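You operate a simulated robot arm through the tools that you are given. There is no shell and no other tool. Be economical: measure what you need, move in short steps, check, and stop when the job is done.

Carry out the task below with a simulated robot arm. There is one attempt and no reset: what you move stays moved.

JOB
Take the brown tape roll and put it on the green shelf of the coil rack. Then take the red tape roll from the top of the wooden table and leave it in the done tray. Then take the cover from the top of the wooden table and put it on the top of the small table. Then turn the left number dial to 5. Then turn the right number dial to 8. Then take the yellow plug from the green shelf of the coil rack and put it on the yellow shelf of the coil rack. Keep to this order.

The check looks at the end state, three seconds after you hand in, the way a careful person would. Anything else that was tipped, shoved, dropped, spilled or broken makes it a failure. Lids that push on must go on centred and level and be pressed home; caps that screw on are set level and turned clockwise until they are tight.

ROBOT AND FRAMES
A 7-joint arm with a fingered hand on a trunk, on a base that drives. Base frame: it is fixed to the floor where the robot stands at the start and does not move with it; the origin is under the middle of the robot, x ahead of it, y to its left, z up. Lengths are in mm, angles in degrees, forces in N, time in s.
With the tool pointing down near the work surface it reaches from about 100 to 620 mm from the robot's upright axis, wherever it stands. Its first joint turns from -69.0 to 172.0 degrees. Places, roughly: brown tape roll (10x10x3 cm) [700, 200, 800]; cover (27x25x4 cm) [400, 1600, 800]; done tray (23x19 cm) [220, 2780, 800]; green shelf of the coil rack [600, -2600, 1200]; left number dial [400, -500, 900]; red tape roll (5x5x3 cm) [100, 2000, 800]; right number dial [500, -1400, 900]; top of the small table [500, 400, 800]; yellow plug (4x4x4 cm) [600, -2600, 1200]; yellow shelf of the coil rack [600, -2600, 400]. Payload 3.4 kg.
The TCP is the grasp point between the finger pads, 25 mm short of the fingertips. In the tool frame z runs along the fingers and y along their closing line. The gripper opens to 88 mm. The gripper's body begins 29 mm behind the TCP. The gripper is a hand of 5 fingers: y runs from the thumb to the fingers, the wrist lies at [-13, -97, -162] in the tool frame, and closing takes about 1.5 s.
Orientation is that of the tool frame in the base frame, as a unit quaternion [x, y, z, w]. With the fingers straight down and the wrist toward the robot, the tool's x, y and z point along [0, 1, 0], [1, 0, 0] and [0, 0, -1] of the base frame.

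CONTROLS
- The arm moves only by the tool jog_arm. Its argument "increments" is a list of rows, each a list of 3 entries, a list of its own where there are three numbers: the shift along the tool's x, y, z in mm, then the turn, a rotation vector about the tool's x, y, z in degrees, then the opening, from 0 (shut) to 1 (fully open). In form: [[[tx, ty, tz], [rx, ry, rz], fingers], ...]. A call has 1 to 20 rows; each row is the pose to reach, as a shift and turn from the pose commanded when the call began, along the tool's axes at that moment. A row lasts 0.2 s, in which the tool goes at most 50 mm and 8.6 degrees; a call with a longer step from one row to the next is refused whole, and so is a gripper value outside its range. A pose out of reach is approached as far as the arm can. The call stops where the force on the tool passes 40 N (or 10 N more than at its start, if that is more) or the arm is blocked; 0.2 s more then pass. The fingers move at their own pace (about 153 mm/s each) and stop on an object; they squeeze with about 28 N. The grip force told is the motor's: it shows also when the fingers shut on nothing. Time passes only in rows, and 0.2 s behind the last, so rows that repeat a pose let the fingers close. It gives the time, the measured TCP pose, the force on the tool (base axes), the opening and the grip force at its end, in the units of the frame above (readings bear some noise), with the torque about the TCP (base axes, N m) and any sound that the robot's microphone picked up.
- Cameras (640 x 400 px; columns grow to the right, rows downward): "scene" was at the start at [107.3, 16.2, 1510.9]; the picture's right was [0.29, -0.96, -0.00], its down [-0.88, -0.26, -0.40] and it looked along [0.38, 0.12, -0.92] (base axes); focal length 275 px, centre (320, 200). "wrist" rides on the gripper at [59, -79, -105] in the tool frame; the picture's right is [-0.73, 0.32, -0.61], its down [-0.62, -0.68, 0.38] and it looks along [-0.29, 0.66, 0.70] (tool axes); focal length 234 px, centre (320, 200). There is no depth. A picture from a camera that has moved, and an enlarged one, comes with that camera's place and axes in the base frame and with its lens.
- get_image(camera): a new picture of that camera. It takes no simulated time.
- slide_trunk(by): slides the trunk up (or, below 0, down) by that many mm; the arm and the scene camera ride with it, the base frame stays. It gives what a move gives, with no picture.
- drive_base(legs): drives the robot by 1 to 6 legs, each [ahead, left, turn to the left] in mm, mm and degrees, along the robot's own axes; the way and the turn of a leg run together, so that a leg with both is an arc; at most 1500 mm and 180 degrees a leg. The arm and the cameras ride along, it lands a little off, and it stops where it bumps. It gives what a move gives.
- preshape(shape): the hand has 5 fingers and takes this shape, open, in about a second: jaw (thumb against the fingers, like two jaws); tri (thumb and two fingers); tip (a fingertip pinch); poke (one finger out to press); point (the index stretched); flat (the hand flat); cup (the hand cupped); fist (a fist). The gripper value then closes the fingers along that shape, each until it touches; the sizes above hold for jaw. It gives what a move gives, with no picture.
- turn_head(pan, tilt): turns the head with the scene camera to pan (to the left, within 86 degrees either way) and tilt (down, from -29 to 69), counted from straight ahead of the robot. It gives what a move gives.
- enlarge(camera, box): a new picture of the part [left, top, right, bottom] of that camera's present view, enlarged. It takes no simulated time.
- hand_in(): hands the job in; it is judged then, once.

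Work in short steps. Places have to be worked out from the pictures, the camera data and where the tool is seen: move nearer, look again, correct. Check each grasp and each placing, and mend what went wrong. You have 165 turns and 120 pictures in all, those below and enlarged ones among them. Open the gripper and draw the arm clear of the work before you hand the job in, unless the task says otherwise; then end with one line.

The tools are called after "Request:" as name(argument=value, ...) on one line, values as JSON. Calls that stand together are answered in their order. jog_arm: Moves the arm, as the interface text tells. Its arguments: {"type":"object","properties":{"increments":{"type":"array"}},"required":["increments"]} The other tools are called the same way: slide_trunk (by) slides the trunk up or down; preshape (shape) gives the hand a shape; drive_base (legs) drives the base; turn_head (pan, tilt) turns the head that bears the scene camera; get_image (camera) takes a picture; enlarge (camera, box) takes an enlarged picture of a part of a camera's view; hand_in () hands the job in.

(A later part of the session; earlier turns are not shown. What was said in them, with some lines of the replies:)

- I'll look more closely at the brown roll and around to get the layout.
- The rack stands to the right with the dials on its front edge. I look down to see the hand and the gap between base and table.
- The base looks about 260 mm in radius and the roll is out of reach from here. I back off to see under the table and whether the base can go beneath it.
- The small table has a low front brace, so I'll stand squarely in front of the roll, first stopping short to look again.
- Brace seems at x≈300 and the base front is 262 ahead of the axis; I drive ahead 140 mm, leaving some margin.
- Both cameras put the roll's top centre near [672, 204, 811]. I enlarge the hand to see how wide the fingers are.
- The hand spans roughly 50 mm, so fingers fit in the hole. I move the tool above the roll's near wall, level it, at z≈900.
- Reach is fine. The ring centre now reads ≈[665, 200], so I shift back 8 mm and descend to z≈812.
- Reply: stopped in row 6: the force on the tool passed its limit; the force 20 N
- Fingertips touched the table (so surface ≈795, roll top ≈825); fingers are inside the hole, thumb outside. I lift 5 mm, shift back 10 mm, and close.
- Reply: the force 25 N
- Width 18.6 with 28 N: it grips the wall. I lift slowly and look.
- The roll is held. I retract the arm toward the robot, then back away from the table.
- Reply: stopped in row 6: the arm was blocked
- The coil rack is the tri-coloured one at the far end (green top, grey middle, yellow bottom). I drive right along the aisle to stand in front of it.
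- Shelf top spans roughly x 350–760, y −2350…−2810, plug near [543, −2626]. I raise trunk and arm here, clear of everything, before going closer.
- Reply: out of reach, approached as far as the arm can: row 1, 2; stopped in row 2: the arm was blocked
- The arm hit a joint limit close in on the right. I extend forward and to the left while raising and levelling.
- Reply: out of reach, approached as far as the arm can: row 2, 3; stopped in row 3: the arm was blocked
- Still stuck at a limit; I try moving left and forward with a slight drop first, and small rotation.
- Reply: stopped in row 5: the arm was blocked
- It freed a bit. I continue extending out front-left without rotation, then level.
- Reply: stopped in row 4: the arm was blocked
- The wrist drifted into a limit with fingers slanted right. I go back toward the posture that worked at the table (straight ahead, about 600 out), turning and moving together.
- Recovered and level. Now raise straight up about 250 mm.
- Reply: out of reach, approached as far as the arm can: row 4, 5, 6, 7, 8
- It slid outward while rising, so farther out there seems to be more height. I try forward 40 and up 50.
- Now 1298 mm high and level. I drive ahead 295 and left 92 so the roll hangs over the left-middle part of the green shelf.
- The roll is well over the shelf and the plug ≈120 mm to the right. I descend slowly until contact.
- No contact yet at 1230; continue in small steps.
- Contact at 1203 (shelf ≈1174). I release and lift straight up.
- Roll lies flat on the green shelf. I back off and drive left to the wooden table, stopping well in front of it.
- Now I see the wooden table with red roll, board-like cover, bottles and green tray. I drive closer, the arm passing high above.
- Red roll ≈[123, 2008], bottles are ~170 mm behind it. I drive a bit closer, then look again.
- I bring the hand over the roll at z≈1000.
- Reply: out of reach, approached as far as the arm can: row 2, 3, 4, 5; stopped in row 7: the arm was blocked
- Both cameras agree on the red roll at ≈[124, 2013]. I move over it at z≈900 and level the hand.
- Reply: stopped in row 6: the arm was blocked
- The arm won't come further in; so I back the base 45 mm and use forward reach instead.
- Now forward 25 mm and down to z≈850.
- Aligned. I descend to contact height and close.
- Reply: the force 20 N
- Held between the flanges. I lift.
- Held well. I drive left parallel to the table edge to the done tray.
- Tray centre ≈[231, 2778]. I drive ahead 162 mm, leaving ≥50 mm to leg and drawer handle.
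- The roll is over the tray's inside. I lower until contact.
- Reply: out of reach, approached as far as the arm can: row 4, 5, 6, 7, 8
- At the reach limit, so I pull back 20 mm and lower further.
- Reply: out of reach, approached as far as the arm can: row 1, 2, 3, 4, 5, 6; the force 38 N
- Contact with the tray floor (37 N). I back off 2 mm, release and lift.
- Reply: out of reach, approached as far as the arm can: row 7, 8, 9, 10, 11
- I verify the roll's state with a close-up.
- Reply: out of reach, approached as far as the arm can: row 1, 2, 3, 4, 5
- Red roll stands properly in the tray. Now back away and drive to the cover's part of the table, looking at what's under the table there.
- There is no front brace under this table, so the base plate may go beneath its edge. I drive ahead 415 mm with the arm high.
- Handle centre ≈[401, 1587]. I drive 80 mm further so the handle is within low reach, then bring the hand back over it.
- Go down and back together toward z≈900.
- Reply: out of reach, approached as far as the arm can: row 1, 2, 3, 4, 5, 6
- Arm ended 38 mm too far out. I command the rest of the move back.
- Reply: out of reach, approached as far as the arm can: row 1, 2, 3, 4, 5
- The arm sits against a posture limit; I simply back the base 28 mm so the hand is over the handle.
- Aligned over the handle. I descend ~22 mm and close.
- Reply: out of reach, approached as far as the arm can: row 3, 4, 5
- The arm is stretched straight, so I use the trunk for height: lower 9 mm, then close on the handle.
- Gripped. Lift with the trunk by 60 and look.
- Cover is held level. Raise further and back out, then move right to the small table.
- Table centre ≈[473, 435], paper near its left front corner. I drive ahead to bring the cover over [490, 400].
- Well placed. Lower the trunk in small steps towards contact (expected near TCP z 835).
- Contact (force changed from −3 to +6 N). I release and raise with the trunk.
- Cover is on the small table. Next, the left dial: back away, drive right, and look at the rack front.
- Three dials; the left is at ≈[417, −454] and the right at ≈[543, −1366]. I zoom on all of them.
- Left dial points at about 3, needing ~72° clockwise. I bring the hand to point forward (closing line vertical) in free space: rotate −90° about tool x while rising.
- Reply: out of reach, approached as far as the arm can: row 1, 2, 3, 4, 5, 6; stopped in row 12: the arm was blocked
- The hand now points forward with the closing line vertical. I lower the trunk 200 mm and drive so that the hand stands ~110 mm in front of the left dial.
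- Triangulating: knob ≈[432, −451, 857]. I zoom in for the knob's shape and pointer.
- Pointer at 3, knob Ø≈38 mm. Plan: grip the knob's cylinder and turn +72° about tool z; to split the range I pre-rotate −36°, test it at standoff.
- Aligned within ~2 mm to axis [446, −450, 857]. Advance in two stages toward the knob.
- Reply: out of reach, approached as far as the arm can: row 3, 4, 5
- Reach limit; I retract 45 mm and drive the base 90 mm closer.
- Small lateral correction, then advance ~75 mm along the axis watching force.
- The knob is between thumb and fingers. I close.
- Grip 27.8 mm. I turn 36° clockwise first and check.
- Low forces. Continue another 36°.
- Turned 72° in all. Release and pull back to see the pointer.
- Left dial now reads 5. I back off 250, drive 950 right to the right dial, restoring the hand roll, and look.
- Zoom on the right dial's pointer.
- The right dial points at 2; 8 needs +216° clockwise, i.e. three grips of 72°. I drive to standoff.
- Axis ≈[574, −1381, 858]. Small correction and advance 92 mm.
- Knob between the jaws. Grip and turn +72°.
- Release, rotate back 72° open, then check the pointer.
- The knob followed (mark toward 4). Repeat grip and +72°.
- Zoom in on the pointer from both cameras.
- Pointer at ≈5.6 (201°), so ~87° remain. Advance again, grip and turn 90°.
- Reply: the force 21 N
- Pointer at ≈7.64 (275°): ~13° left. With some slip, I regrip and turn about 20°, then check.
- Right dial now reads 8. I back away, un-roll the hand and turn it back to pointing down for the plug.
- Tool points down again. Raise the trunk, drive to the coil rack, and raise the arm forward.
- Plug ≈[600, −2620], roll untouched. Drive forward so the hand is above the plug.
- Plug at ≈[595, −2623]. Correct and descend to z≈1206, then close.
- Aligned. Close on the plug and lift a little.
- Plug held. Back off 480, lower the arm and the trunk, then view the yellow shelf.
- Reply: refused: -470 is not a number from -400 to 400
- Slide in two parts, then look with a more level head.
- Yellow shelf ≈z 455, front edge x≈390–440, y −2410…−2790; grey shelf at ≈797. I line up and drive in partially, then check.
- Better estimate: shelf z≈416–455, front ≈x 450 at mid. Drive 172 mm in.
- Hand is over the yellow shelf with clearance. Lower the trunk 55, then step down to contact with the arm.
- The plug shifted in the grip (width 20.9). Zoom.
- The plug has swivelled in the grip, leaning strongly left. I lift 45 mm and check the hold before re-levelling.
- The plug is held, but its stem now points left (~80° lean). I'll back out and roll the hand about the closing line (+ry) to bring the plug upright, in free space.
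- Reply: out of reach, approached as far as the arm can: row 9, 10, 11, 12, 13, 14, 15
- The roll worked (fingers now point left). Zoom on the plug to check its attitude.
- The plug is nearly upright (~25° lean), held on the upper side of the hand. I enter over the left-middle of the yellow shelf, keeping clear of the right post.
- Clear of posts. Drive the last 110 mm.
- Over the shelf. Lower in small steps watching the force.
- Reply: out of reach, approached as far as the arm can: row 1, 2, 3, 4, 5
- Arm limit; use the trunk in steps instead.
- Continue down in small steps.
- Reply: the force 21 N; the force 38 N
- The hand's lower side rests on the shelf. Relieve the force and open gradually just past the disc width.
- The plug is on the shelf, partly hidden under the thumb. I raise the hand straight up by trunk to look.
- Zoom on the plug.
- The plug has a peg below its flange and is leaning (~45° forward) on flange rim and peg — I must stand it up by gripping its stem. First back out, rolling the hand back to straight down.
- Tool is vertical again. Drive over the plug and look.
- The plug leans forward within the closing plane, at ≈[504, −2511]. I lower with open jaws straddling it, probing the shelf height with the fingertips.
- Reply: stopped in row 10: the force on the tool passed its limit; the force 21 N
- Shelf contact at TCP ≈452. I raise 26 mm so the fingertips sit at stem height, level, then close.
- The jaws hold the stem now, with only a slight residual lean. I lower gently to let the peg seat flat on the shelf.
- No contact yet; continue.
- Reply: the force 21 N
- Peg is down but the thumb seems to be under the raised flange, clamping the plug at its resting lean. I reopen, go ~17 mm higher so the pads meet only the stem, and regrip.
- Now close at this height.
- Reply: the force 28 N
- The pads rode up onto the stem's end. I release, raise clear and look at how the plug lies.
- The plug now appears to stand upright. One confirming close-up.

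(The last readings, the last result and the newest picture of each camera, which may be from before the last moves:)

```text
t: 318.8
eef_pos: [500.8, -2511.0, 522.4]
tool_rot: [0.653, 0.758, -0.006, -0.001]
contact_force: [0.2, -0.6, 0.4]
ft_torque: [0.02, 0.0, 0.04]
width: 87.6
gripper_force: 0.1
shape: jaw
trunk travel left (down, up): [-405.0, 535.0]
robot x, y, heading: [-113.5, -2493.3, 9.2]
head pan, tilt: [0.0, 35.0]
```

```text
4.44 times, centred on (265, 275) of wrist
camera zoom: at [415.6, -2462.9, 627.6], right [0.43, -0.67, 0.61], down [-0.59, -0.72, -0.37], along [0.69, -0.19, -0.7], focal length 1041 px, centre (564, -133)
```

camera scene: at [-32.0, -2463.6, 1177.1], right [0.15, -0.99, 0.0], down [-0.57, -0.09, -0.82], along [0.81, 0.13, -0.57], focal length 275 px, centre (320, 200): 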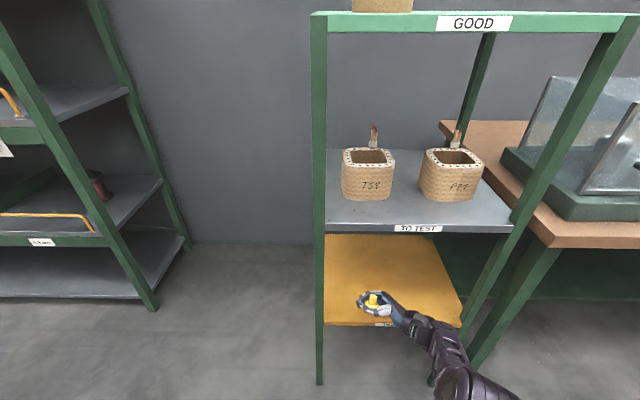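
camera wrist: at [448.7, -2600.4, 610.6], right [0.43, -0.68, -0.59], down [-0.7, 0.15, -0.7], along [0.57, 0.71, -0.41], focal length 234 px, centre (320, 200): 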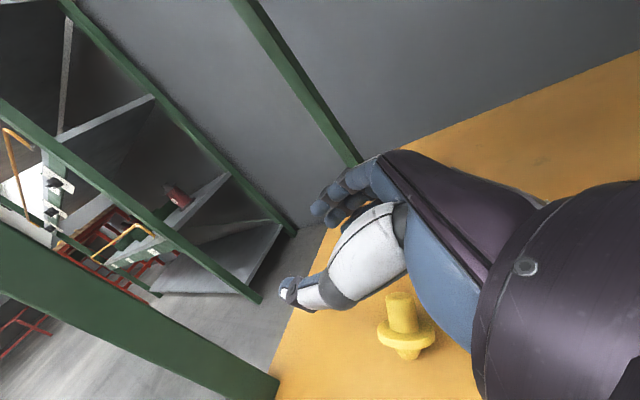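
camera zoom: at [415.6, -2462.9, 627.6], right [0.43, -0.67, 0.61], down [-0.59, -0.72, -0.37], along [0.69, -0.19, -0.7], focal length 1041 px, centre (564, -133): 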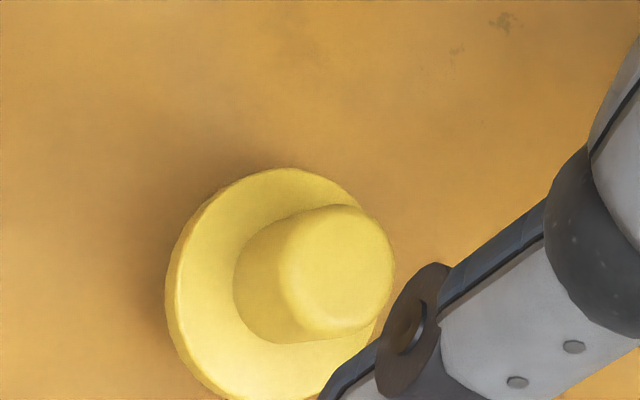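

The plug stands upright (its axis matches true vertical). I lift slightly and back the robot out, clear of the rack.

Request:
jog_arm(increments=[[[0, 0, -5], [0, 0, 0], 1], [[0, 0, -12], [0, 0, 0], 1], [[0, 0, -12], [0, 0, 0], 1]])

Request:
drive_base(legs=[[-450, 0, 0]])

Request:
get_image(camera="scene")

```text
t: 319.6
eef_pos: [503.1, -2511.4, 535.5]
tool_rot: [0.653, 0.757, -0.006, -0.002]
contact_force: [0.1, 0.6, 0.4]
ft_torque: [-0.03, -0.02, 0.0]
width: 87.5
gripper_force: 0.1
shape: jaw
trunk travel left (down, up): [-405.0, 535.0]
robot x, y, heading: [-110.4, -2491.6, 9.1]
head pan, tilt: [0.0, 35.0]
```

```text
t: 322.3
eef_pos: [65.5, -2579.2, 535.4]
tool_rot: [0.65, 0.76, -0.006, -0.001]
contact_force: [-0.5, 0.6, 0.2]
ft_torque: [-0.01, 0.01, -0.01]
width: 87.8
gripper_force: 0.1
shape: jaw
trunk travel left (down, up): [-405.0, 535.0]
robot x, y, heading: [-550.5, -2571.5, 9.5]
head pan, tilt: [0.0, 35.0]
```

```text
0 pictures are left
camera scene: at [-413.8, -2544.4, 1148.2], right [0.16, -0.99, 0.0], down [-0.57, -0.09, -0.82], along [0.81, 0.13, -0.57], focal length 275 px, centre (320, 200)
```

scene: 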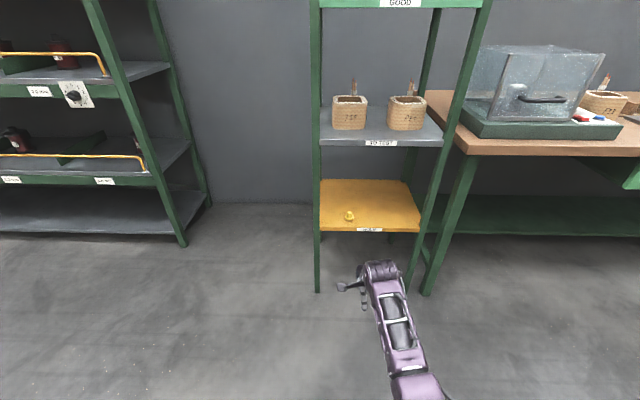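

The plug stands on the yellow shelf and nothing else there has moved. The gripper is open and the arm is clear, so I hand in.

Request:
hand_in()

```text
The job is handed in.
```

All six steps were done in the order given and the job is handed in: brown roll on the green shelf, red roll in the done tray, cover on the small table, left dial at 5, right dial at 8, and yellow plug standing upright on the yellow shelf after it tipped over during placing and I stood it back up.
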